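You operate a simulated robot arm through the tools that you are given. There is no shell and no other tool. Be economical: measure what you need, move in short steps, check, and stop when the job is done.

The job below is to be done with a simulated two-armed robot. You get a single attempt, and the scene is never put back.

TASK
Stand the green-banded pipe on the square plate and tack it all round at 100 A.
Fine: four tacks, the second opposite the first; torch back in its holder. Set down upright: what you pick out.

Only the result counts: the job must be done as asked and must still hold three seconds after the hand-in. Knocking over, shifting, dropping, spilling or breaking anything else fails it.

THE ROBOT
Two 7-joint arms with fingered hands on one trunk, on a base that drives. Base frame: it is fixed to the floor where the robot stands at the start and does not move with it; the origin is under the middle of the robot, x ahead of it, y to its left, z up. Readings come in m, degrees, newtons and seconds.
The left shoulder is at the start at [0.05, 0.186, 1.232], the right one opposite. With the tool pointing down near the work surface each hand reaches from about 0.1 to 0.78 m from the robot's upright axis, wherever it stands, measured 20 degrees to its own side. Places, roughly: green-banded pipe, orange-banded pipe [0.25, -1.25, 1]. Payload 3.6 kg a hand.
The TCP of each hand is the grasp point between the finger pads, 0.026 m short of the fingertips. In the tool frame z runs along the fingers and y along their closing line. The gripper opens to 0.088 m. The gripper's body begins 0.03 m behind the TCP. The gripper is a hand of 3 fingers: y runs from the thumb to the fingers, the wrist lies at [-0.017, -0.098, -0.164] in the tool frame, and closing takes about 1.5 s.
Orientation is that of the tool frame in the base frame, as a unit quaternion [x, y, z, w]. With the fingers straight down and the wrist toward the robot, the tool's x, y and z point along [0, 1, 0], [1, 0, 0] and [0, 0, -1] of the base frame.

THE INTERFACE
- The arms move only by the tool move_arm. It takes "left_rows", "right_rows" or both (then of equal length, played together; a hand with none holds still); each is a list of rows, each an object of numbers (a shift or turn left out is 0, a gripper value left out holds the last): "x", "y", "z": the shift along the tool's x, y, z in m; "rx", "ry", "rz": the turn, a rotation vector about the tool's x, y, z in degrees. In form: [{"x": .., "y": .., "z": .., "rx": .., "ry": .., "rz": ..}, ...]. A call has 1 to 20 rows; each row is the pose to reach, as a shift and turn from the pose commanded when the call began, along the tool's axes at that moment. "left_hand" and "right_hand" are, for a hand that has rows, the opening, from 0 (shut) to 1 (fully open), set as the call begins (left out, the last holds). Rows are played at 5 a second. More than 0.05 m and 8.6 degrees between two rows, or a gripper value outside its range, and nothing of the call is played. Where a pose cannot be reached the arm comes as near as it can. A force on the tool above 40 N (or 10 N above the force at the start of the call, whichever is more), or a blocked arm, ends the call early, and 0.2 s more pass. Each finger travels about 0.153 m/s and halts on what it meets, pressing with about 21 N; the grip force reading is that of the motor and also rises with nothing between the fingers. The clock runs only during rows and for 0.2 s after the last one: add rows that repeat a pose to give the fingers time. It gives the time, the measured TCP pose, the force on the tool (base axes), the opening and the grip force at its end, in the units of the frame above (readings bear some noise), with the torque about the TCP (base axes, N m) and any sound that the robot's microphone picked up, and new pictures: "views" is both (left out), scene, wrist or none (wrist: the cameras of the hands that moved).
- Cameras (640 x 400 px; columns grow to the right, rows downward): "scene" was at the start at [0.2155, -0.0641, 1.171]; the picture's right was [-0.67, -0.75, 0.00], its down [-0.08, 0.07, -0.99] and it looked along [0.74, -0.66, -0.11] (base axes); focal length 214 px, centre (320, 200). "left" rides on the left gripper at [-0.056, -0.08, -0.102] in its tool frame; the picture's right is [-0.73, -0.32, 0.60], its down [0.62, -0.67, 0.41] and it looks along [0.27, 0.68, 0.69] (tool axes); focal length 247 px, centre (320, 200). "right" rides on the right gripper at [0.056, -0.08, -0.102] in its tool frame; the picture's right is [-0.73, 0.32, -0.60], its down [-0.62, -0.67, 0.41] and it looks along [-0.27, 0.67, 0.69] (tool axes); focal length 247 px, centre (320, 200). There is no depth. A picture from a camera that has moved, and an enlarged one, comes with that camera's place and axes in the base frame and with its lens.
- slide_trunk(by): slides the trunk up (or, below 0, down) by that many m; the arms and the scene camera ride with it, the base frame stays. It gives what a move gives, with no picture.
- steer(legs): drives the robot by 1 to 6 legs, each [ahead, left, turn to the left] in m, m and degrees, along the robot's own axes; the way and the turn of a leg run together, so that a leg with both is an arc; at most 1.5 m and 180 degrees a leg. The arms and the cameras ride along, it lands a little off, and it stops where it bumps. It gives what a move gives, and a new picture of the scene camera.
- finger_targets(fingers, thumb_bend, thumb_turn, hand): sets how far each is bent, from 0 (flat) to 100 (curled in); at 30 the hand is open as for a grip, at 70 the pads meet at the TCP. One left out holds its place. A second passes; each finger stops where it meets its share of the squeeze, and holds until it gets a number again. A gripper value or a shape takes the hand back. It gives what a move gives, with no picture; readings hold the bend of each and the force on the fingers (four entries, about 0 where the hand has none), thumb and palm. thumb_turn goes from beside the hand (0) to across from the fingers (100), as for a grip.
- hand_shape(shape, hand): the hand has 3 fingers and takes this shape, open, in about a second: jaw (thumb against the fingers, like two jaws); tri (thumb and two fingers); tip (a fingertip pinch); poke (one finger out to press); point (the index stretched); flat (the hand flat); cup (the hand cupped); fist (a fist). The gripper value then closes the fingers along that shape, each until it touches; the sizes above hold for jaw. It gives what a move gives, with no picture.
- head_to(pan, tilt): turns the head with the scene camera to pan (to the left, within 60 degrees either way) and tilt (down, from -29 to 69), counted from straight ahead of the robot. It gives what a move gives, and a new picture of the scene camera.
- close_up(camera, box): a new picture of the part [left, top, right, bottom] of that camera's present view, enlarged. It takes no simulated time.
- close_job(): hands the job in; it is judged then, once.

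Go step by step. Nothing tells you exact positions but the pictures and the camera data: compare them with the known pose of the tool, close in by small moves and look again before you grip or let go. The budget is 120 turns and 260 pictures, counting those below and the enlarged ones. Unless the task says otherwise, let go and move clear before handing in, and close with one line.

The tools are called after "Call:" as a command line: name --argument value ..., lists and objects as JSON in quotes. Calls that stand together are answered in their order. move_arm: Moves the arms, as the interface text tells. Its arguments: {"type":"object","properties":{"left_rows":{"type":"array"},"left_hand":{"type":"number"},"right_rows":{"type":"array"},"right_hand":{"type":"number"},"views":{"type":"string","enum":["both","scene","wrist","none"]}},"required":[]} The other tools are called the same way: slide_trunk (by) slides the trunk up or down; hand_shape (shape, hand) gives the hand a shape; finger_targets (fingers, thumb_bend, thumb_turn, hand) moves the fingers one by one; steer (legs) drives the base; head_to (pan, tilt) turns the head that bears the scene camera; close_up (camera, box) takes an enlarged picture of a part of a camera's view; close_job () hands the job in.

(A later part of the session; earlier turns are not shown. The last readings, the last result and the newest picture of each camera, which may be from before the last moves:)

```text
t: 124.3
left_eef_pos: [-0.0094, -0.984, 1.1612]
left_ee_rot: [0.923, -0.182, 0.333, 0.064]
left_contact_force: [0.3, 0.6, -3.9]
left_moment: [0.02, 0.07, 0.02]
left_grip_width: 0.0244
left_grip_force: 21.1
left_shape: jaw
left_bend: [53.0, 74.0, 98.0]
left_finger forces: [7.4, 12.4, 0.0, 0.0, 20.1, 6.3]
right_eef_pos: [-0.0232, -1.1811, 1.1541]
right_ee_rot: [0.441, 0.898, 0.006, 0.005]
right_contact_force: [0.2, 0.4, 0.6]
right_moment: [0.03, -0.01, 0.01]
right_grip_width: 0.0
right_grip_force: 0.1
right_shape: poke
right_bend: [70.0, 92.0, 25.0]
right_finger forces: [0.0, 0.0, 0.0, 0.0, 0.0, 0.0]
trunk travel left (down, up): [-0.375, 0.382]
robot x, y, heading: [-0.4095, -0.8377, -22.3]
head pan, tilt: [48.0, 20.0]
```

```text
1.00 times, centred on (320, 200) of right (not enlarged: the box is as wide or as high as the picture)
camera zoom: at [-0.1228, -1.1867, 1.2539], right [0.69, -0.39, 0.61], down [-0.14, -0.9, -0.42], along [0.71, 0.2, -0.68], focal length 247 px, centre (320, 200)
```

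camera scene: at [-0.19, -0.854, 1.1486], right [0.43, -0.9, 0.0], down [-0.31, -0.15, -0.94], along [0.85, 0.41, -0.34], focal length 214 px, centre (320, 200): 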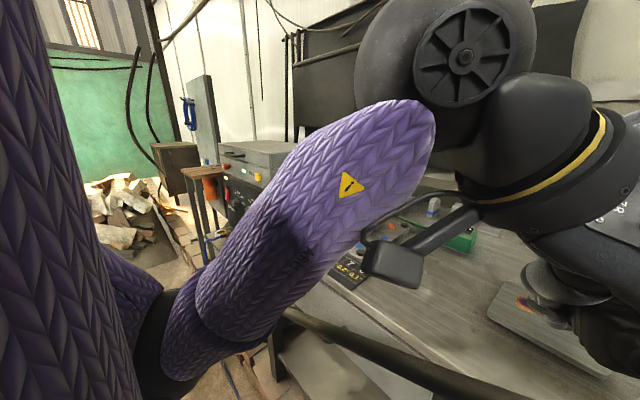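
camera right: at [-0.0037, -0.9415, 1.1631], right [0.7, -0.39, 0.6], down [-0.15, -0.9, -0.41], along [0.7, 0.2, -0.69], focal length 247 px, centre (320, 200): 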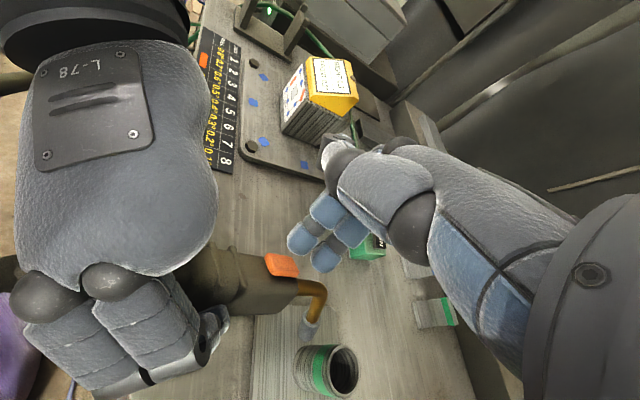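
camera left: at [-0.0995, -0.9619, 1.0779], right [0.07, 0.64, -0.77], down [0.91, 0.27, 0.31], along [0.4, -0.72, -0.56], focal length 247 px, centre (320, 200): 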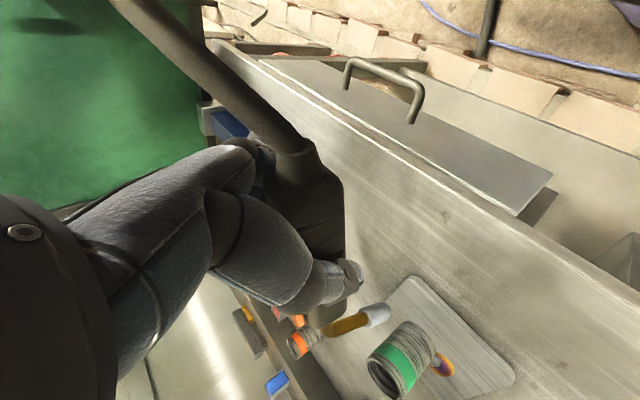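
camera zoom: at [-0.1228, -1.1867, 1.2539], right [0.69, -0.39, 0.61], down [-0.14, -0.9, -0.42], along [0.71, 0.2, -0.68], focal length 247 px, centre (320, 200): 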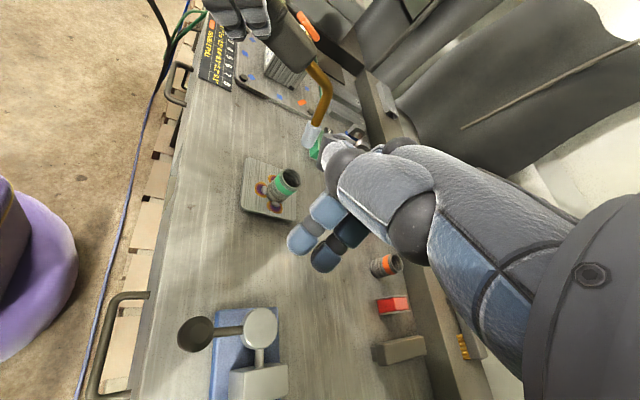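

Call:
close_up --camera "right" --box '[225, 150, 325, 225]'

Call:
move_arm --left_rows '[{"x": 0.02, "y": 0.002, "z": 0.016, "ry": -4}, {"x": 0.04, "y": 0.004, "z": 0.034, "ry": -8.5}, {"x": 0.06, "y": 0.007, "z": 0.052, "ry": -13}, {"x": 0.08, "y": 0.009, "z": 0.07, "ry": -17.5}, {"x": 0.1027, "y": 0.0114, "z": 0.0892, "ry": -22}, {"x": 0.1027, "y": 0.0114, "z": 0.0892, "ry": -25}, {"x": 0.1027, "y": 0.0114, "z": 0.0892, "ry": -25}]' --views "none"

Call:
close_up --camera "right" --box '[180, 40, 400, 220]'

Call:
close_up --camera "left" --box '[280, 200, 500, 370]'

```text
5.33 times, centred on (275, 188) of right
camera zoom: at [-0.1228, -1.1867, 1.2539], right [0.69, -0.39, 0.61], down [-0.14, -0.9, -0.42], along [0.71, 0.2, -0.68], focal length 1317 px, centre (560, 267)
```

zoom: 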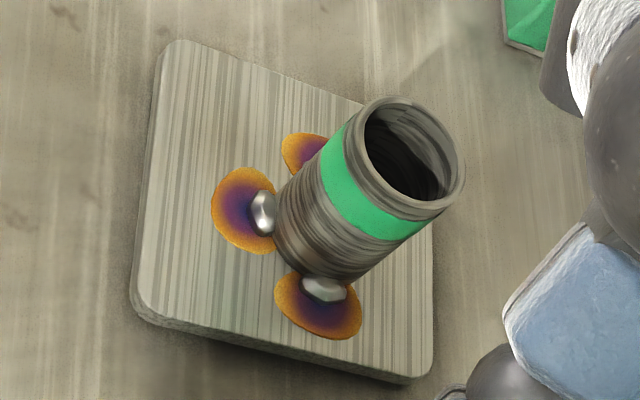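

```text
t: 125.9
left_eef_pos: [0.1112, -1.0455, 1.1601]
left_ee_rot: [0.973, -0.193, 0.125, 0.023]
left_contact_force: [-0.2, -0.5, -5.1]
left_moment: [0.03, 0.07, -0.01]
left_grip_width: 0.0243
left_grip_force: 21.3
left_shape: jaw
left_bend: [53.0, 74.0, 98.0]
left_finger forces: [6.5, 13.3, 0.0, 0.1, 20.0, 5.5]
right_eef_pos: [-0.023, -1.1823, 1.1554]
right_ee_rot: [0.442, 0.897, 0.005, 0.006]
right_contact_force: [-1.0, 0.4, 0.0]
right_moment: [0.02, -0.02, 0.0]
right_grip_width: 0.0
right_grip_force: 0.1
right_shape: poke
right_bend: [70.0, 92.0, 25.0]
right_finger forces: [0.1, 0.1, 0.0, 0.0, 0.0, 0.1]
trunk travel left (down, up): [-0.375, 0.382]
robot x, y, heading: [-0.4075, -0.8356, -22.3]
head pan, tilt: [48.0, 20.0]
```

```text
2.22 times, centred on (290, 130) of right
camera zoom: at [-0.1217, -1.1858, 1.2539], right [0.69, -0.39, 0.61], down [-0.14, -0.9, -0.42], along [0.71, 0.2, -0.68], focal length 549 px, centre (387, 356)
```

zoom: 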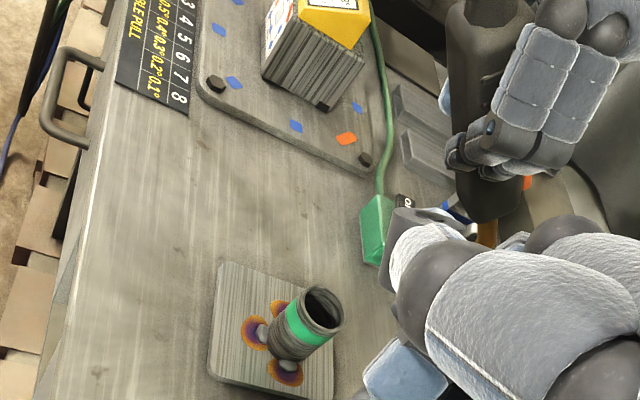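

```text
2.35 times, centred on (390, 285) of left
camera zoom: at [0.0674, -0.9404, 1.2458], right [-0.4, 0.51, -0.76], down [0.91, 0.35, -0.24], along [0.14, -0.79, -0.6], focal length 581 px, centre (155, 0)
```

zoom: 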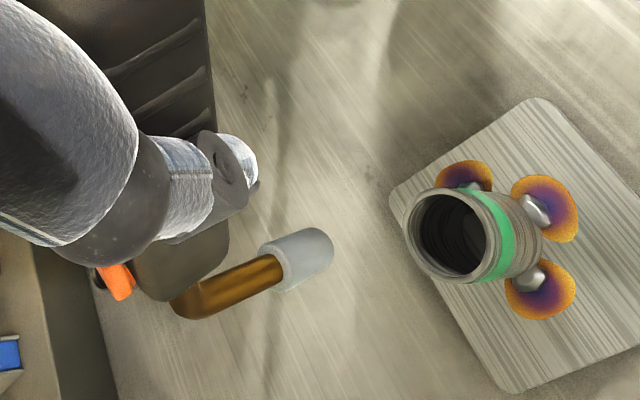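

Three good beads at left, right and near. I lower the torch behind the pipe to about 1 cm above final height.

Call:
move_arm --left_rows '[{"y": -0.0125, "x": -0.003, "z": 0.012}, {"y": -0.0125, "x": -0.0095, "z": 0.0355}, {"y": -0.0125, "x": -0.0155, "z": 0.058}, {"y": -0.0125, "x": -0.0186, "z": 0.0696}, {"y": -0.0125, "x": -0.0186, "z": 0.0696}]' --views "none"

Call:
close_up --camera "left" --box '[320, 230, 480, 350]'

Call:
close_up --camera "right" --box '[225, 100, 385, 220]'

```text
t: 127.1
left_eef_pos: [0.1141, -1.0321, 1.0883]
left_ee_rot: [0.973, -0.193, 0.124, 0.023]
left_contact_force: [0.3, 0.5, -4.4]
left_moment: [0.01, 0.08, 0.02]
left_grip_width: 0.0243
left_grip_force: 21.2
left_shape: jaw
left_bend: [53.0, 74.0, 98.0]
left_finger forces: [6.4, 13.4, 0.1, 0.0, 20.0, 5.4]
right_eef_pos: [-0.0216, -1.1826, 1.1537]
right_ee_rot: [0.441, 0.897, 0.005, 0.006]
right_contact_force: [-0.9, 0.1, 0.2]
right_moment: [0.0, -0.02, 0.02]
right_grip_width: 0.0001
right_grip_force: 0.0
right_shape: poke
right_bend: [70.0, 92.0, 25.0]
right_finger forces: [0.0, 0.0, 0.1, 0.0, 0.0, 0.1]
trunk travel left (down, up): [-0.375, 0.382]
robot x, y, heading: [-0.4069, -0.8343, -22.6]
head pan, tilt: [48.0, 20.0]
```

```text
3.33 times, centred on (400, 290) of left
camera zoom: at [0.0703, -0.9264, 1.173], right [-0.4, 0.51, -0.76], down [0.91, 0.35, -0.24], along [0.14, -0.79, -0.6], focal length 823 px, centre (53, -100)
```

zoom: 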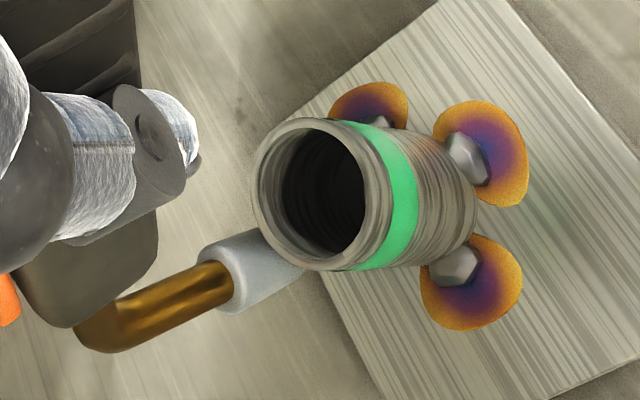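

```text
3.33 times, centred on (305, 160) of right
camera zoom: at [-0.1218, -1.1856, 1.254], right [0.69, -0.39, 0.61], down [-0.14, -0.9, -0.42], along [0.71, 0.2, -0.68], focal length 823 px, centre (370, 333)
```

zoom: 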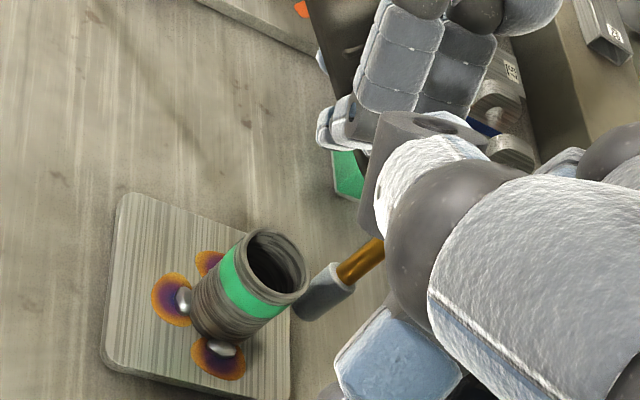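

Call:
move_arm --left_rows '[{"x": -0.005, "z": 0.0048}, {"x": -0.0108, "z": 0.0095}, {"x": -0.0108, "z": 0.0095}]' --views "none"

Call:
close_up --camera "left" --box '[280, 230, 440, 350]'

Call:
close_up --camera "right" --box '[245, 140, 345, 215]'

```text
t: 127.9
left_eef_pos: [0.1073, -1.0294, 1.0752]
left_ee_rot: [0.973, -0.193, 0.126, 0.023]
left_contact_force: [0.1, -0.1, -4.7]
left_moment: [0.01, 0.01, 0.0]
left_grip_width: 0.0241
left_grip_force: 20.9
left_shape: jaw
left_bend: [53.0, 74.0, 98.0]
left_finger forces: [6.1, 13.8, 0.1, 0.0, 19.7, 5.0]
right_eef_pos: [-0.0207, -1.1815, 1.1539]
right_ee_rot: [0.441, 0.897, 0.004, 0.005]
right_contact_force: [-0.4, 0.1, 0.4]
right_moment: [0.01, 0.04, 0.01]
right_grip_width: 0.0
right_grip_force: 0.0
right_shape: poke
right_bend: [70.0, 92.0, 25.0]
right_finger forces: [0.0, 0.1, 0.0, 0.0, 0.1, 0.0]
trunk travel left (down, up): [-0.375, 0.382]
robot x, y, heading: [-0.4098, -0.8357, -22.5]
head pan, tilt: [48.0, 20.0]
```

```text
3.33 times, centred on (360, 290) of left
camera zoom: at [0.0625, -0.9242, 1.1599], right [-0.4, 0.51, -0.76], down [0.91, 0.35, -0.24], along [0.14, -0.79, -0.6], focal length 823 px, centre (187, -100)
```

zoom: 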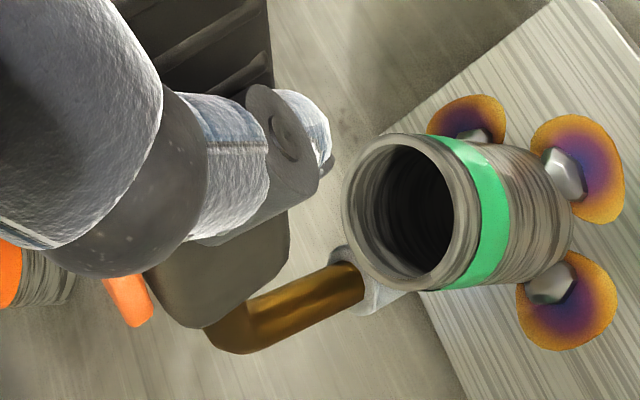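

```text
5.33 times, centred on (295, 178) of right
camera zoom: at [-0.1218, -1.1858, 1.254], right [0.69, -0.39, 0.61], down [-0.14, -0.9, -0.42], along [0.71, 0.2, -0.68], focal length 1317 px, centre (453, 320)
```

zoom: 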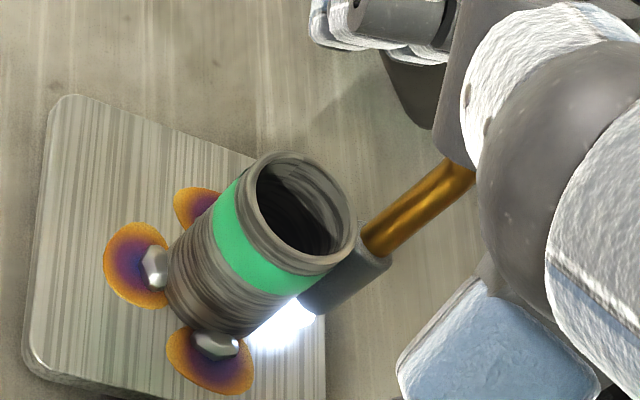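

The arc has struck by itself here at the far seam (the torch is evidently latched live). I hold still for the tack to form.

Call:
move_arm --left_rows '[{}, {}, {}]' --views "none"

Call:
close_up --camera "right" --box '[245, 140, 345, 215]'

```text
t: 128.7
left_eef_pos: [0.1078, -1.0297, 1.0754]
left_ee_rot: [0.973, -0.192, 0.125, 0.023]
left_contact_force: [-0.9, -1.0, -3.4]
left_moment: [-0.05, 0.01, -0.01]
left_grip_width: 0.0244
left_grip_force: 21.3
left_shape: jaw
left_bend: [53.0, 74.0, 98.0]
left_finger forces: [6.1, 14.0, 0.0, 0.0, 19.7, 5.0]
right_eef_pos: [-0.0214, -1.1813, 1.1539]
right_ee_rot: [0.441, 0.898, 0.005, 0.006]
right_contact_force: [-0.2, -0.1, 0.4]
right_moment: [0.0, 0.02, 0.01]
right_grip_width: 0.0001
right_grip_force: 0.3
right_shape: poke
right_bend: [70.0, 92.0, 25.0]
right_finger forces: [0.1, 0.0, 0.0, 0.1, 0.1, 0.1]
trunk travel left (down, up): [-0.375, 0.382]
robot x, y, heading: [-0.4095, -0.8371, -22.2]
head pan, tilt: [48.0, 20.0]
```

```text
5.33 times, centred on (295, 178) of right
camera zoom: at [-0.1218, -1.1857, 1.254], right [0.69, -0.39, 0.61], down [-0.14, -0.9, -0.42], along [0.71, 0.2, -0.68], focal length 1317 px, centre (453, 320)
```

zoom: 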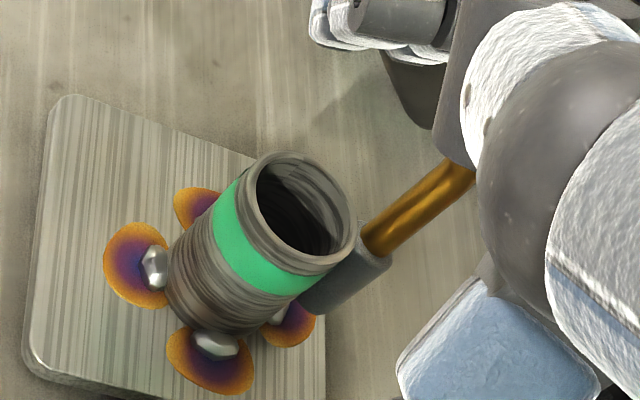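

Four tacks are in. I lift the torch straight up and away from the work, then view the result.

Call:
move_arm --left_rows '[{"x": 0.008, "z": -0.009}, {"x": 0.0185, "z": -0.045}, {"x": 0.029, "z": -0.084}, {"x": 0.04, "z": -0.125}, {"x": 0.05, "z": -0.16}, {"x": 0.05, "z": -0.16}]' --views "wrist"

Call:
close_up --camera "left" --box '[350, 220, 510, 340]'

Call:
close_up --camera "right" --box '[225, 140, 325, 215]'

```text
t: 130.1
left_eef_pos: [0.1128, -1.0345, 1.2426]
left_ee_rot: [0.973, -0.193, 0.125, 0.023]
left_contact_force: [-0.1, -0.8, -3.9]
left_moment: [0.03, 0.06, 0.02]
left_grip_width: 0.024
left_grip_force: 20.3
left_shape: jaw
left_bend: [53.0, 74.0, 98.0]
left_finger forces: [6.3, 13.5, 0.0, 0.0, 19.8, 5.2]
right_eef_pos: [-0.0226, -1.1805, 1.1537]
right_ee_rot: [0.442, 0.897, 0.005, 0.006]
right_contact_force: [0.1, 0.2, 0.2]
right_moment: [0.0, 0.04, 0.01]
right_grip_width: 0.0
right_grip_force: 0.0
right_shape: poke
right_bend: [70.0, 92.0, 25.0]
right_finger forces: [0.0, 0.1, 0.1, 0.0, 0.0, 0.1]
trunk travel left (down, up): [-0.375, 0.382]
robot x, y, heading: [-0.41, -0.8395, -22.4]
head pan, tilt: [48.0, 20.0]
camera left: at [0.0701, -0.9281, 1.3278], right [-0.4, 0.51, -0.76], down [0.91, 0.35, -0.24], along [0.14, -0.79, -0.6], focal length 247 px, centre (320, 200)
```

left: 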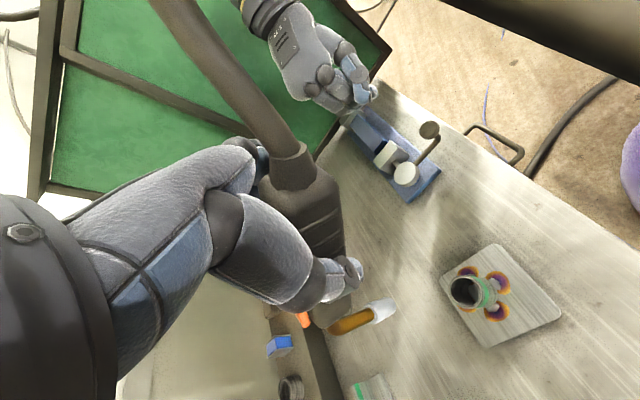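

```text
3.33 times, centred on (430, 280) of left
camera zoom: at [0.0701, -0.9281, 1.3278], right [-0.4, 0.51, -0.76], down [0.91, 0.35, -0.24], along [0.14, -0.79, -0.6], focal length 823 px, centre (-47, -67)
```

zoom: 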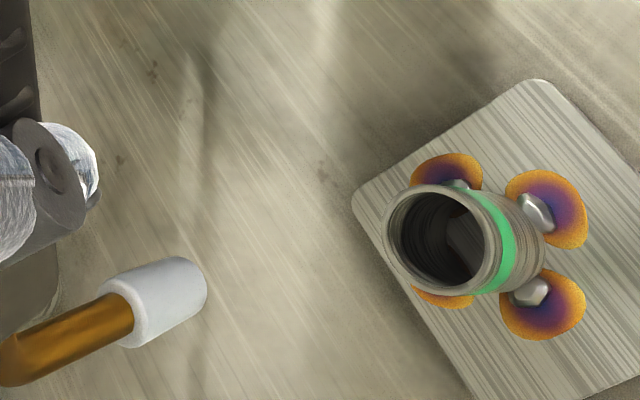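

```text
5.33 times, centred on (275, 178) of right
camera zoom: at [-0.1214, -1.1857, 1.2538], right [0.69, -0.39, 0.61], down [-0.14, -0.9, -0.42], along [0.71, 0.2, -0.68], focal length 1317 px, centre (560, 320)
```

zoom: 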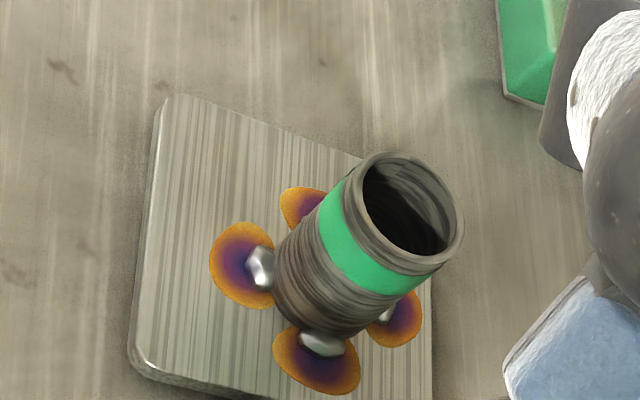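

Four clean tacks all round. Now I drive back toward the holder spot and pitch the torch up so its body is level.

Call:
steer --legs '[[0.08, 0.06, 0]]'

Call:
move_arm --left_rows '[{"ry": 7.8}, {"ry": 15.6}, {"ry": 23.4}, {"ry": 31.2}, {"ry": 39}, {"ry": 39}]' --right_rows '[{}, {}, {}, {}, {}, {}]' --views "scene"

```text
t: 131.2
left_eef_pos: [0.2115, -1.0065, 1.2436]
left_ee_rot: [0.973, -0.192, 0.125, 0.024]
left_contact_force: [-0.4, -0.4, -4.6]
left_moment: [0.03, 0.12, -0.03]
left_grip_width: 0.0246
left_grip_force: 20.5
left_shape: jaw
left_bend: [53.0, 74.0, 98.0]
left_finger forces: [6.1, 13.6, 0.0, 0.1, 19.8, 5.2]
right_eef_pos: [0.0765, -1.1556, 1.1543]
right_ee_rot: [0.441, 0.898, 0.006, 0.004]
right_contact_force: [0.5, -0.5, -0.7]
right_moment: [-0.03, 0.05, -0.04]
right_grip_width: 0.0
right_grip_force: 0.1
right_shape: poke
right_bend: [70.0, 92.0, 25.0]
right_finger forces: [0.0, 0.1, 0.0, 0.0, 0.0, 0.0]
trunk travel left (down, up): [-0.375, 0.382]
robot x, y, heading: [-0.3148, -0.814, -22.1]
head pan, tilt: [48.0, 20.0]
camera scene: at [-0.0926, -0.8284, 1.1483], right [0.43, -0.9, 0.0], down [-0.31, -0.15, -0.94], along [0.85, 0.41, -0.34], focal length 214 px, centre (320, 200)
```

scene: 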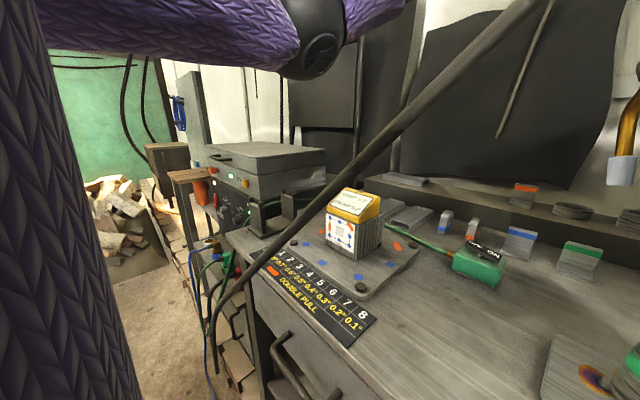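

```text
t: 132.6
left_eef_pos: [0.2103, -1.0081, 1.2431]
left_ee_rot: [0.875, -0.174, 0.443, 0.086]
left_contact_force: [0.6, 0.0, -4.3]
left_moment: [0.04, 0.08, 0.04]
left_grip_width: 0.0244
left_grip_force: 20.9
left_shape: jaw
left_bend: [53.0, 74.0, 98.0]
left_finger forces: [6.5, 13.2, 0.1, 0.1, 20.1, 5.4]
right_eef_pos: [0.075, -1.1563, 1.1544]
right_ee_rot: [0.44, 0.898, 0.005, 0.005]
right_contact_force: [0.7, -0.3, -0.2]
right_moment: [-0.02, 0.01, 0.02]
right_grip_width: 0.0
right_grip_force: 0.0
right_shape: poke
right_bend: [70.0, 92.0, 25.0]
right_finger forces: [0.1, 0.0, 0.0, 0.1, 0.0, 0.0]
trunk travel left (down, up): [-0.375, 0.382]
robot x, y, heading: [-0.3134, -0.8136, -22.1]
head pan, tilt: [48.0, 20.0]
camera scene: at [-0.0938, -0.8288, 1.1486], right [0.43, -0.9, 0.0], down [-0.31, -0.15, -0.94], along [0.85, 0.41, -0.34], focal length 214 px, centre (320, 200)
```

scene: 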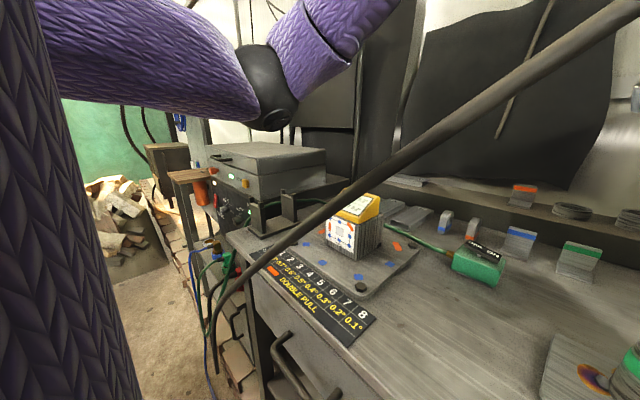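

Call:
move_arm --left_rows '[{"x": -0.0055, "y": -0.044, "z": -0.0075}, {"x": -0.011, "y": -0.088, "z": -0.015}, {"x": -0.0165, "y": -0.132, "z": -0.0225}, {"x": -0.022, "y": -0.176, "z": -0.03}, {"x": -0.0275, "y": -0.22, "z": -0.0375}, {"x": -0.033, "y": -0.264, "z": -0.045}, {"x": -0.0385, "y": -0.308, "z": -0.0525}, {"x": -0.044, "y": -0.352, "z": -0.06}, {"x": -0.0495, "y": -0.396, "z": -0.0675}, {"x": -0.055, "y": -0.44, "z": -0.075}, {"x": -0.06, "y": -0.484, "z": -0.082}, {"x": -0.0635, "y": -0.518, "z": -0.0874}, {"x": -0.0635, "y": -0.518, "z": -0.0874}]' --views "both"

Call:
close_up --camera "scene" --box '[170, 60, 390, 240]'

```text
t: 135.4
left_eef_pos: [0.3051, -0.4888, 1.2448]
left_ee_rot: [0.876, -0.173, 0.443, 0.086]
left_contact_force: [0.3, 0.3, -4.3]
left_moment: [0.07, 0.13, 0.01]
left_grip_width: 0.0246
left_grip_force: 20.8
left_shape: jaw
left_bend: [53.0, 74.0, 98.0]
left_finger forces: [6.6, 13.6, 0.1, 0.0, 20.0, 3.7]
right_eef_pos: [0.0751, -1.1561, 1.1533]
right_ee_rot: [0.441, 0.898, 0.005, 0.006]
right_contact_force: [0.1, 0.0, -0.1]
right_moment: [-0.03, 0.02, 0.02]
right_grip_width: 0.0001
right_grip_force: 0.1
right_shape: poke
right_bend: [70.0, 92.0, 25.0]
right_finger forces: [0.0, 0.0, 0.0, 0.0, 0.1, 0.1]
trunk travel left (down, up): [-0.375, 0.382]
robot x, y, heading: [-0.3136, -0.8104, -22.4]
head pan, tilt: [48.0, 20.0]
camera scene: at [-0.0938, -0.8286, 1.1486], right [0.43, -0.9, 0.0], down [-0.31, -0.15, -0.94], along [0.85, 0.41, -0.34], focal length 214 px, centre (320, 200)
camera left: at [0.2288, -0.37, 1.2599], right [0.17, 0.28, -0.95], down [0.9, 0.35, 0.26], along [0.4, -0.89, -0.19], focal length 247 px, centre (320, 200)
```

scene: 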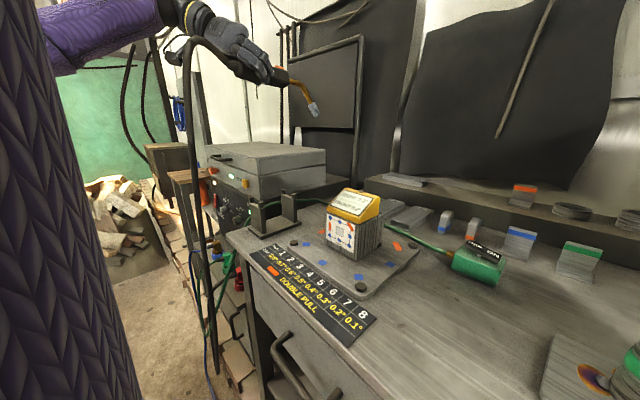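
left: 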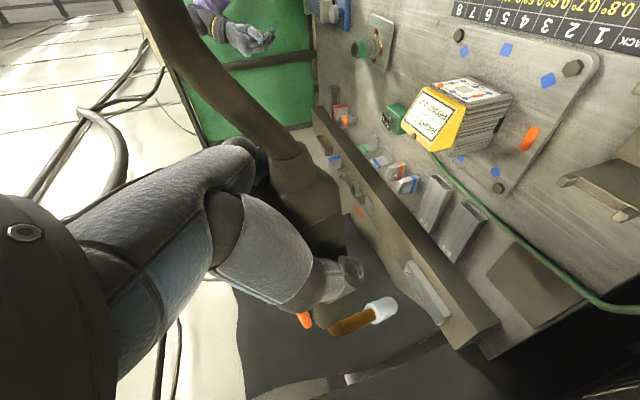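

```text
2.22 times, centred on (280, 150) of scene
camera zoom: at [-0.0938, -0.8286, 1.1486], right [0.43, -0.9, 0.0], down [-0.31, -0.15, -0.94], along [0.85, 0.41, -0.34], focal length 477 px, centre (409, 311)
```

zoom: 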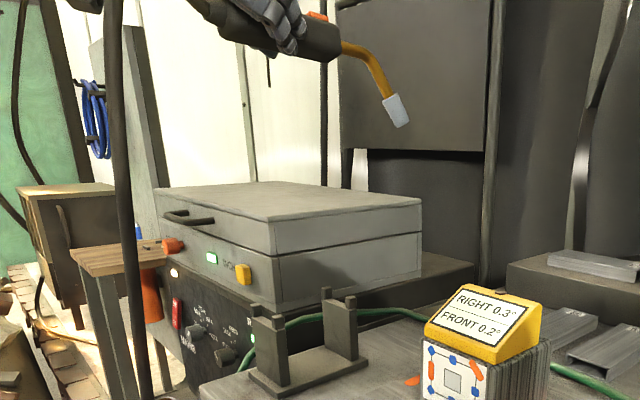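

Call:
move_arm --left_rows '[{"x": -0.03, "y": -0.002, "z": 0.0225, "ry": 2}, {"x": -0.06, "y": -0.0026, "z": 0.045, "ry": 4}, {"x": -0.095, "y": -0.0026, "z": 0.071, "ry": 4}, {"x": -0.13, "y": -0.0026, "z": 0.097, "ry": 4}, {"x": -0.16, "y": -0.0026, "z": 0.12, "ry": 4}, {"x": -0.16, "y": -0.0026, "z": 0.12, "ry": 4}]' --views "none"

Call:
close_up --camera "scene" --box '[220, 130, 340, 240]'

Call:
close_up --camera "left" --box '[240, 100, 560, 350]'

```text
t: 136.8
left_eef_pos: [0.3086, -0.4849, 1.0426]
left_ee_rot: [0.859, -0.17, 0.474, 0.092]
left_contact_force: [-0.3, 0.2, -5.1]
left_moment: [0.04, 0.13, -0.01]
left_grip_width: 0.0243
left_grip_force: 21.5
left_shape: jaw
left_bend: [53.0, 74.0, 98.0]
left_finger forces: [6.7, 13.0, 0.1, 0.0, 19.5, 3.5]
right_eef_pos: [0.0751, -1.1547, 1.1556]
right_ee_rot: [0.441, 0.897, 0.005, 0.006]
right_contact_force: [1.0, -0.6, -0.4]
right_moment: [-0.01, 0.0, -0.03]
right_grip_width: 0.0001
right_grip_force: 0.1
right_shape: poke
right_bend: [70.0, 92.0, 25.0]
right_finger forces: [0.0, 0.0, 0.0, 0.1, 0.1, 0.0]
trunk travel left (down, up): [-0.375, 0.382]
robot x, y, heading: [-0.3145, -0.8103, -22.2]
head pan, tilt: [48.0, 20.0]
```

```text
3.64 times, centred on (280, 185) of scene
camera zoom: at [-0.094, -0.8285, 1.1487], right [0.43, -0.9, 0.0], down [-0.31, -0.15, -0.94], along [0.85, 0.41, -0.34], focal length 780 px, centre (466, 254)
```

zoom: 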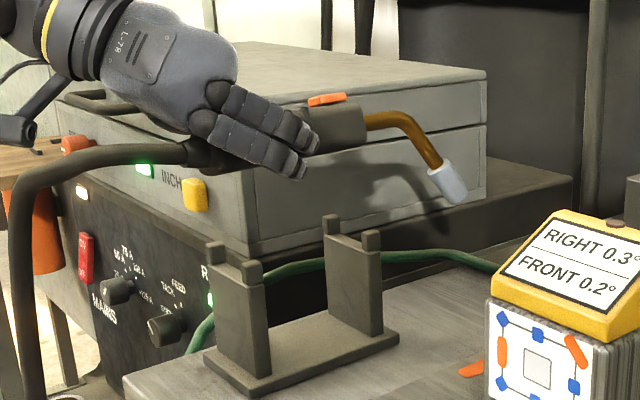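

```text
1.60 times, centred on (400, 225) of left
camera zoom: at [0.2305, -0.3657, 1.0499], right [0.23, 0.25, -0.94], down [0.88, 0.36, 0.31], along [0.41, -0.9, -0.14], focal length 395 px, centre (192, 160)
```

zoom: 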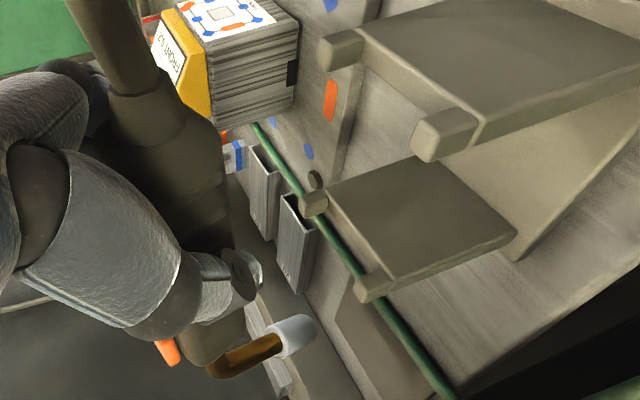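

The torch is level and aligned above the fork. I lower it most of the way.

Call:
move_arm --left_rows '[{"x": -0.016, "y": 0.001, "z": 0.0115}, {"x": -0.032, "y": 0.002, "z": 0.0215}, {"x": -0.044, "y": 0.002, "z": 0.029}, {"x": -0.051, "y": 0.002, "z": 0.033}, {"x": -0.051, "y": 0.002, "z": 0.033}]' --views "none"

Call:
close_up --camera "scene" --box '[220, 130, 340, 240]'

Call:
close_up --camera "left" --box '[240, 100, 560, 350]'

```text
t: 138.0
left_eef_pos: [0.3107, -0.4869, 0.985]
left_ee_rot: [0.859, -0.17, 0.474, 0.092]
left_contact_force: [-0.6, -1.8, -2.6]
left_moment: [-0.01, 0.02, -0.12]
left_grip_width: 0.0245
left_grip_force: 20.8
left_shape: jaw
left_bend: [53.0, 74.0, 98.0]
left_finger forces: [5.7, 17.1, 0.0, 0.0, 19.4, 3.2]
right_eef_pos: [0.0749, -1.1549, 1.1549]
right_ee_rot: [0.44, 0.898, 0.006, 0.005]
right_contact_force: [0.0, 0.2, 0.6]
right_moment: [-0.03, 0.03, 0.02]
right_grip_width: 0.0
right_grip_force: 0.0
right_shape: poke
right_bend: [70.0, 92.0, 25.0]
right_finger forces: [0.1, 0.0, 0.1, 0.0, 0.0, 0.1]
trunk travel left (down, up): [-0.375, 0.382]
robot x, y, heading: [-0.3134, -0.8138, -22.1]
head pan, tilt: [48.0, 20.0]
```

```text
3.64 times, centred on (280, 185) of scene
camera zoom: at [-0.0941, -0.8286, 1.1487], right [0.43, -0.9, 0.0], down [-0.31, -0.15, -0.94], along [0.85, 0.41, -0.34], focal length 780 px, centre (466, 254)
```

zoom: 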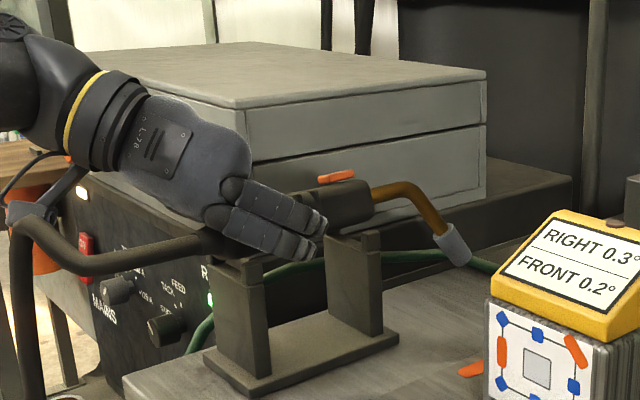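

```text
1.60 times, centred on (400, 225) of left
camera zoom: at [0.2329, -0.3669, 0.9923], right [0.23, 0.25, -0.94], down [0.88, 0.36, 0.31], along [0.41, -0.9, -0.14], focal length 395 px, centre (192, 160)
```

zoom: 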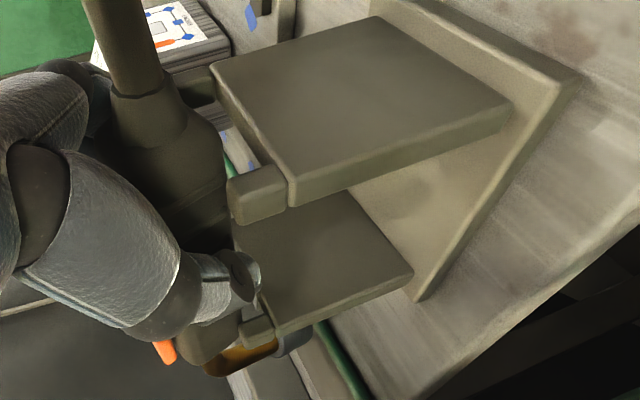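

Light touch on the left prong; I shift 3–4 mm right and keep lowering.

Call:
move_arm --left_rows '[{"x": 0.003, "y": 0.002, "z": -0.002}, {"x": 0.003, "y": 0.004, "z": -0.002}, {"x": -0.001, "y": 0.004, "z": 0.0008}, {"x": -0.0045, "y": 0.004, "z": 0.003}, {"x": -0.0045, "y": 0.004, "z": 0.003}]' --views "none"

Call:
close_up --camera "left" --box '[280, 120, 480, 350]'

```text
t: 139.2
left_eef_pos: [0.3094, -0.4897, 0.9809]
left_ee_rot: [0.858, -0.169, 0.476, 0.092]
left_contact_force: [-0.1, 2.4, 7.6]
left_moment: [-0.04, 0.5, -0.12]
left_grip_width: 0.0245
left_grip_force: 20.9
left_shape: jaw
left_bend: [53.0, 74.0, 97.0]
left_finger forces: [3.3, 14.5, 0.0, 0.0, 19.9, 7.0]
right_eef_pos: [0.0748, -1.156, 1.1543]
right_ee_rot: [0.441, 0.897, 0.006, 0.006]
right_contact_force: [-0.1, -0.2, -0.3]
right_moment: [-0.01, -0.01, 0.01]
right_grip_width: 0.0001
right_grip_force: 0.1
right_shape: poke
right_bend: [70.0, 92.0, 25.0]
right_finger forces: [0.0, 0.1, 0.0, 0.0, 0.0, 0.0]
trunk travel left (down, up): [-0.375, 0.382]
robot x, y, heading: [-0.3135, -0.8114, -22.3]
head pan, tilt: [48.0, 20.0]
```

```text
1.74 times, centred on (380, 235) of left
camera zoom: at [0.2318, -0.3707, 0.9885], right [0.23, 0.25, -0.94], down [0.88, 0.36, 0.31], along [0.42, -0.9, -0.14], focal length 430 px, centre (216, 139)
```

zoom: 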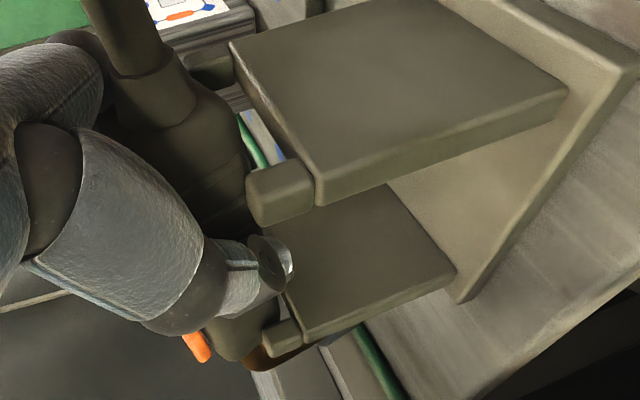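

Call:
move_arm --left_rows '[{"ry": -2.5}, {"ry": -5}, {"ry": -5, "x": -0.0017, "z": 0.0011}, {"ry": -5, "x": -0.0034, "z": 0.0021}, {"ry": -5, "x": -0.0034, "z": 0.0021}]' --views "none"

Call:
close_up --camera "scene" --box '[220, 130, 340, 240]'

Call:
close_up --camera "left" --box '[280, 120, 480, 350]'

```text
t: 140.4
left_eef_pos: [0.3081, -0.4919, 0.9793]
left_ee_rot: [0.878, -0.173, 0.438, 0.084]
left_contact_force: [5.8, 1.3, 24.9]
left_moment: [-0.12, -0.05, 0.11]
left_grip_width: 0.0252
left_grip_force: 21.0
left_shape: jaw
left_bend: [53.0, 74.0, 100.0]
left_finger forces: [0.0, 21.9, 0.0, 0.0, 22.0, 5.0]
right_eef_pos: [0.0738, -1.1558, 1.1547]
right_ee_rot: [0.441, 0.897, 0.006, 0.005]
right_contact_force: [0.0, 0.8, -0.7]
right_moment: [0.01, -0.01, -0.01]
right_grip_width: 0.0
right_grip_force: 0.2
right_shape: poke
right_bend: [70.0, 92.0, 25.0]
right_finger forces: [0.1, 0.0, 0.1, 0.0, 0.0, 0.1]
trunk travel left (down, up): [-0.375, 0.382]
robot x, y, heading: [-0.3148, -0.8103, -21.9]
head pan, tilt: [48.0, 20.0]
```

```text
3.64 times, centred on (280, 185) of scene
camera zoom: at [-0.0956, -0.8294, 1.1492], right [0.43, -0.9, 0.0], down [-0.31, -0.15, -0.94], along [0.85, 0.41, -0.34], focal length 780 px, centre (466, 254)
```

zoom: 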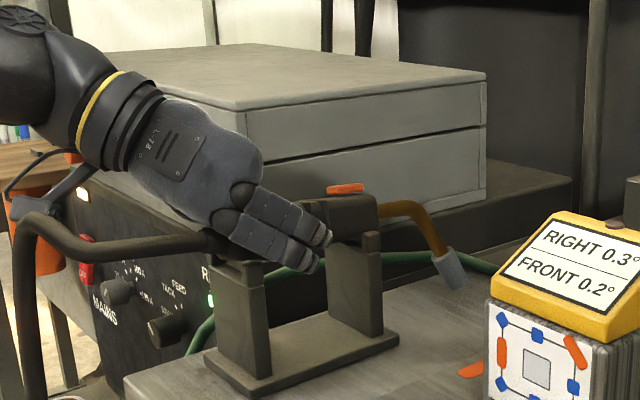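

```text
1.74 times, centred on (380, 235) of left
camera zoom: at [0.2311, -0.3725, 0.9963], right [0.16, 0.28, -0.95], down [0.9, 0.35, 0.26], along [0.4, -0.89, -0.2], focal length 430 px, centre (216, 139)
```

zoom: 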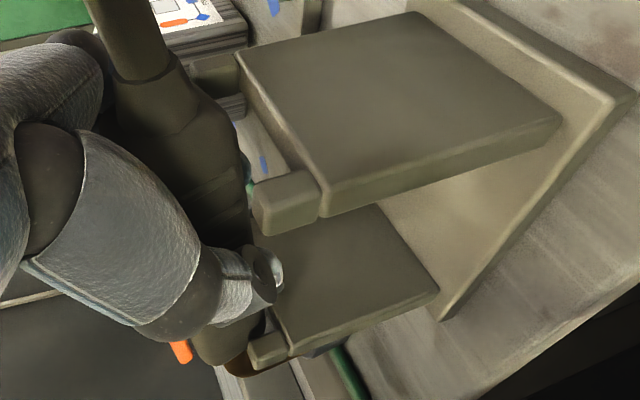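

The torch now rests on both forks with balanced load. I ease off the pressure and open the hand slowly.

Call:
move_arm --left_rows '[{"x": 0.0017, "z": -0.0011}, {"x": 0.0017, "z": -0.0011}]' --views "none"

Call:
move_arm --left_rows '[{}, {}, {}]' --left_hand 0.45 --views "none"

Call:
close_up --camera "scene" --box '[220, 130, 340, 240]'

Call:
close_up --camera "left" --box '[220, 100, 480, 350]'

```text
t: 141.0
left_eef_pos: [0.3087, -0.4918, 0.9802]
left_ee_rot: [0.878, -0.174, 0.438, 0.084]
left_contact_force: [8.0, -0.8, 19.9]
left_moment: [-0.12, -0.12, 0.2]
left_grip_width: 0.0253
left_grip_force: 20.5
left_shape: jaw
left_bend: [53.0, 74.0, 100.0]
left_finger forces: [0.3, 21.8, 0.0, 0.1, 21.3, 3.5]
right_eef_pos: [0.0731, -1.156, 1.1546]
right_ee_rot: [0.44, 0.898, 0.005, 0.006]
right_contact_force: [-0.4, 0.2, -0.2]
right_moment: [0.03, 0.01, 0.0]
right_grip_width: 0.0002
right_grip_force: 0.1
right_shape: poke
right_bend: [70.0, 92.0, 25.0]
right_finger forces: [0.0, 0.0, 0.0, 0.0, 0.1, 0.0]
trunk travel left (down, up): [-0.375, 0.382]
robot x, y, heading: [-0.3129, -0.8102, -22.6]
head pan, tilt: [48.0, 20.0]
```

```text
t: 141.8
left_eef_pos: [0.306, -0.4899, 0.9763]
left_ee_rot: [0.88, -0.175, 0.434, 0.084]
left_contact_force: [-1.8, 1.3, 5.5]
left_moment: [-0.04, 0.15, -0.04]
left_grip_width: 0.0393
left_grip_force: 0.0
left_shape: jaw
left_bend: [45.0, 70.0, 100.0]
left_finger forces: [0.1, 0.0, 0.0, 0.0, 0.1, 4.8]
right_eef_pos: [0.074, -1.1552, 1.1556]
right_ee_rot: [0.44, 0.898, 0.006, 0.006]
right_contact_force: [0.9, -0.3, 0.5]
right_moment: [-0.03, 0.02, -0.01]
right_grip_width: 0.0
right_grip_force: 0.1
right_shape: poke
right_bend: [70.0, 92.0, 25.0]
right_finger forces: [0.1, 0.0, 0.0, 0.1, 0.1, 0.0]
trunk travel left (down, up): [-0.375, 0.382]
robot x, y, heading: [-0.3156, -0.8103, -22.2]
head pan, tilt: [48.0, 20.0]
```

```text
3.64 times, centred on (280, 185) of scene
camera zoom: at [-0.0949, -0.8284, 1.1488], right [0.43, -0.9, 0.0], down [-0.31, -0.15, -0.94], along [0.85, 0.41, -0.34], focal length 780 px, centre (466, 254)
```

zoom: 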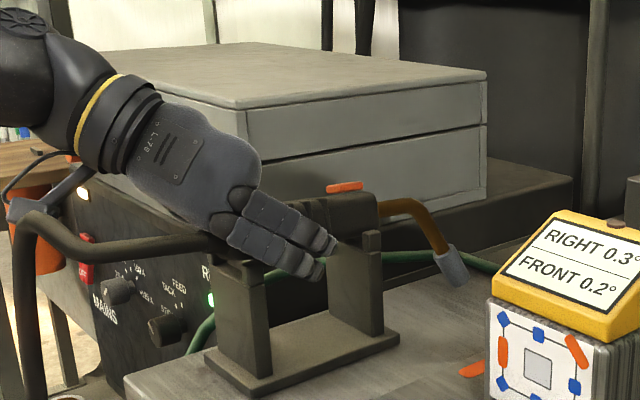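

```text
1.60 times, centred on (350, 225) of left
camera zoom: at [0.2297, -0.3714, 0.9941], right [0.15, 0.29, -0.95], down [0.91, 0.35, 0.25], along [0.4, -0.89, -0.21], focal length 395 px, centre (272, 160)
```

zoom: 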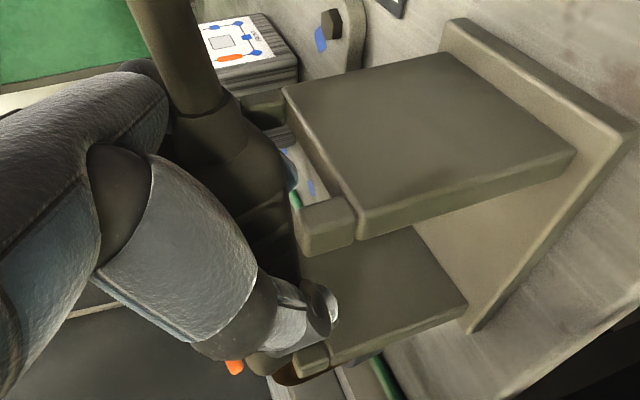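

The torch stays put in its holder. I back the hand out along its own axis, opening further as it clears.

Call:
move_arm --left_rows '[{"z": -0.004}, {"z": -0.01}, {"z": -0.02}, {"z": -0.03}]' --left_hand 0.65 --views "none"

Call:
close_up --camera "scene" --box '[220, 130, 340, 240]'

```text
t: 142.8
left_eef_pos: [0.2855, -0.4814, 0.995]
left_ee_rot: [0.879, -0.174, 0.436, 0.085]
left_contact_force: [0.0, 0.8, 0.0]
left_moment: [0.0, 0.01, -0.02]
left_grip_width: 0.0568
left_grip_force: 0.0
left_shape: jaw
left_bend: [37.0, 60.0, 100.0]
left_finger forces: [0.1, 0.0, 0.0, 0.1, 0.1, 0.1]
right_eef_pos: [0.0743, -1.1566, 1.1546]
right_ee_rot: [0.441, 0.898, 0.005, 0.006]
right_contact_force: [0.5, 1.1, -0.7]
right_moment: [-0.01, 0.01, -0.01]
right_grip_width: 0.0
right_grip_force: 0.1
right_shape: poke
right_bend: [70.0, 92.0, 25.0]
right_finger forces: [0.0, 0.0, 0.0, 0.0, 0.1, 0.0]
trunk travel left (down, up): [-0.375, 0.382]
robot x, y, heading: [-0.3157, -0.8101, -22.4]
head pan, tilt: [48.0, 20.0]
```

```text
3.64 times, centred on (280, 185) of scene
camera zoom: at [-0.0944, -0.8286, 1.1487], right [0.43, -0.9, 0.0], down [-0.31, -0.15, -0.94], along [0.85, 0.41, -0.34], focal length 780 px, centre (466, 254)
```

zoom: 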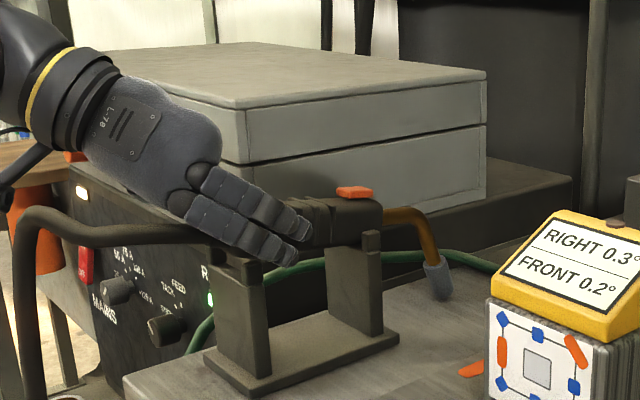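

Call:
move_arm --left_rows '[{"x": 0.016, "z": -0.02}, {"x": 0.04, "z": -0.044}, {"x": 0.07, "z": -0.07}, {"x": 0.1, "z": -0.098}, {"x": 0.12, "z": -0.125}, {"x": 0.12, "z": -0.125}]' --left_hand 0.9 --views "scene"

Call:
close_up --camera "scene" --box '[220, 130, 340, 240]'

Call:
close_up --camera "left" --box '[320, 120, 640, 380]'

```text
t: 144.2
left_eef_pos: [0.2602, -0.47, 1.166]
left_ee_rot: [0.88, -0.174, 0.435, 0.084]
left_contact_force: [-0.3, -0.6, -0.1]
left_moment: [0.03, -0.01, 0.02]
left_grip_width: 0.079
left_grip_force: 0.1
left_shape: jaw
left_bend: [31.0, 33.0, 98.0]
left_finger forces: [0.0, 0.0, 0.0, 0.1, 0.0, 0.1]
right_eef_pos: [0.0752, -1.1556, 1.1559]
right_ee_rot: [0.441, 0.897, 0.006, 0.005]
right_contact_force: [-0.9, -0.1, -0.4]
right_moment: [-0.05, 0.01, -0.03]
right_grip_width: 0.0002
right_grip_force: 0.1
right_shape: poke
right_bend: [70.0, 92.0, 25.0]
right_finger forces: [0.1, 0.1, 0.1, 0.0, 0.0, 0.1]
trunk travel left (down, up): [-0.375, 0.382]
robot x, y, heading: [-0.3134, -0.811, -22.2]
head pan, tilt: [48.0, 20.0]
camera scene: at [-0.094, -0.8285, 1.1486], right [0.43, -0.9, 0.0], down [-0.31, -0.15, -0.94], along [0.85, 0.41, -0.34], focal length 214 px, centre (320, 200)
```

scene: 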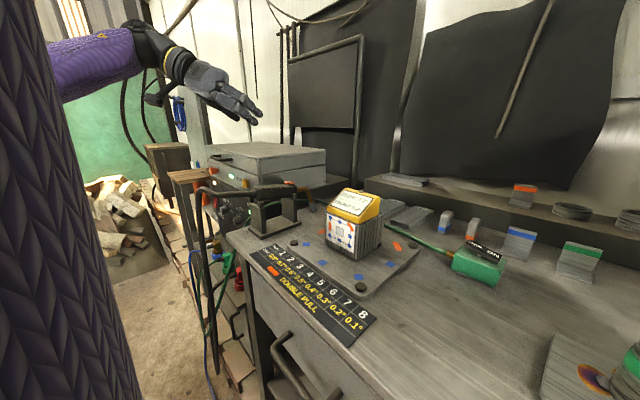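

```text
3.64 times, centred on (280, 185) of scene
camera zoom: at [-0.094, -0.8285, 1.1486], right [0.43, -0.9, 0.0], down [-0.31, -0.15, -0.94], along [0.85, 0.41, -0.34], focal length 780 px, centre (466, 254)
```

zoom: 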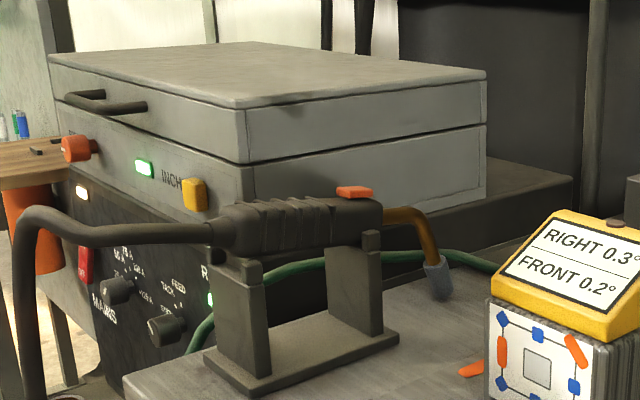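

```text
1.54 times, centred on (480, 250) of left
camera zoom: at [0.1848, -0.3509, 1.1835], right [0.15, 0.29, -0.95], down [0.9, 0.35, 0.25], along [0.4, -0.89, -0.21], focal length 380 px, centre (74, 123)
```

zoom: 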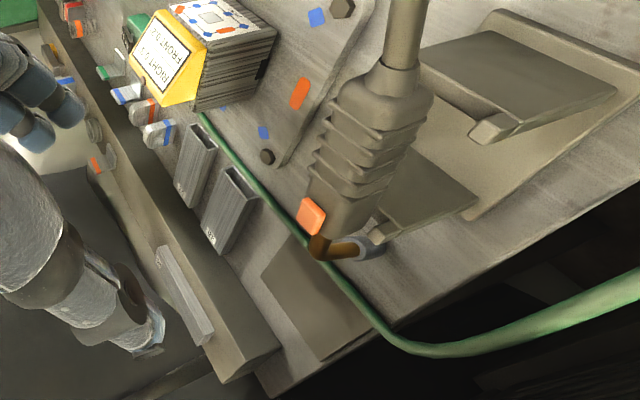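

Call:
close_up --camera "left" --box '[430, 120, 600, 300]'

Call:
close_up --camera "scene" --box '[240, 160, 310, 210]'

```text
2.22 times, centred on (515, 210) of left
camera zoom: at [0.1848, -0.3509, 1.1835], right [0.15, 0.29, -0.95], down [0.9, 0.35, 0.25], along [0.4, -0.89, -0.21], focal length 549 px, centre (-113, 178)
```

zoom: 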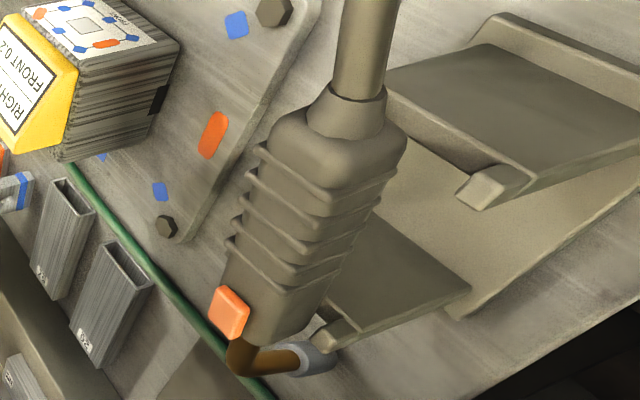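

```text
8.00 times, centred on (275, 185) of scene
camera zoom: at [-0.094, -0.8285, 1.1486], right [0.43, -0.9, 0.0], down [-0.31, -0.15, -0.94], along [0.85, 0.41, -0.34], focal length 1716 px, centre (680, 320)
```

zoom: 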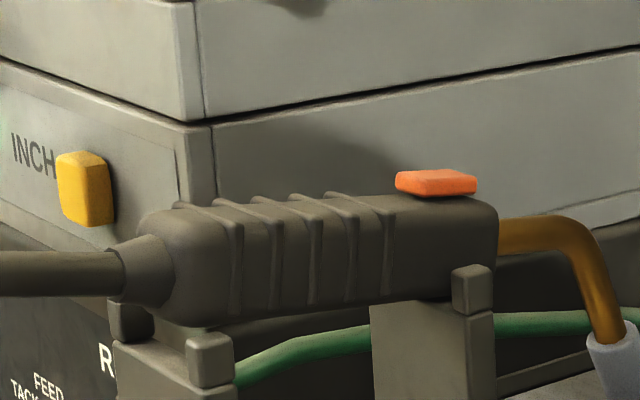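

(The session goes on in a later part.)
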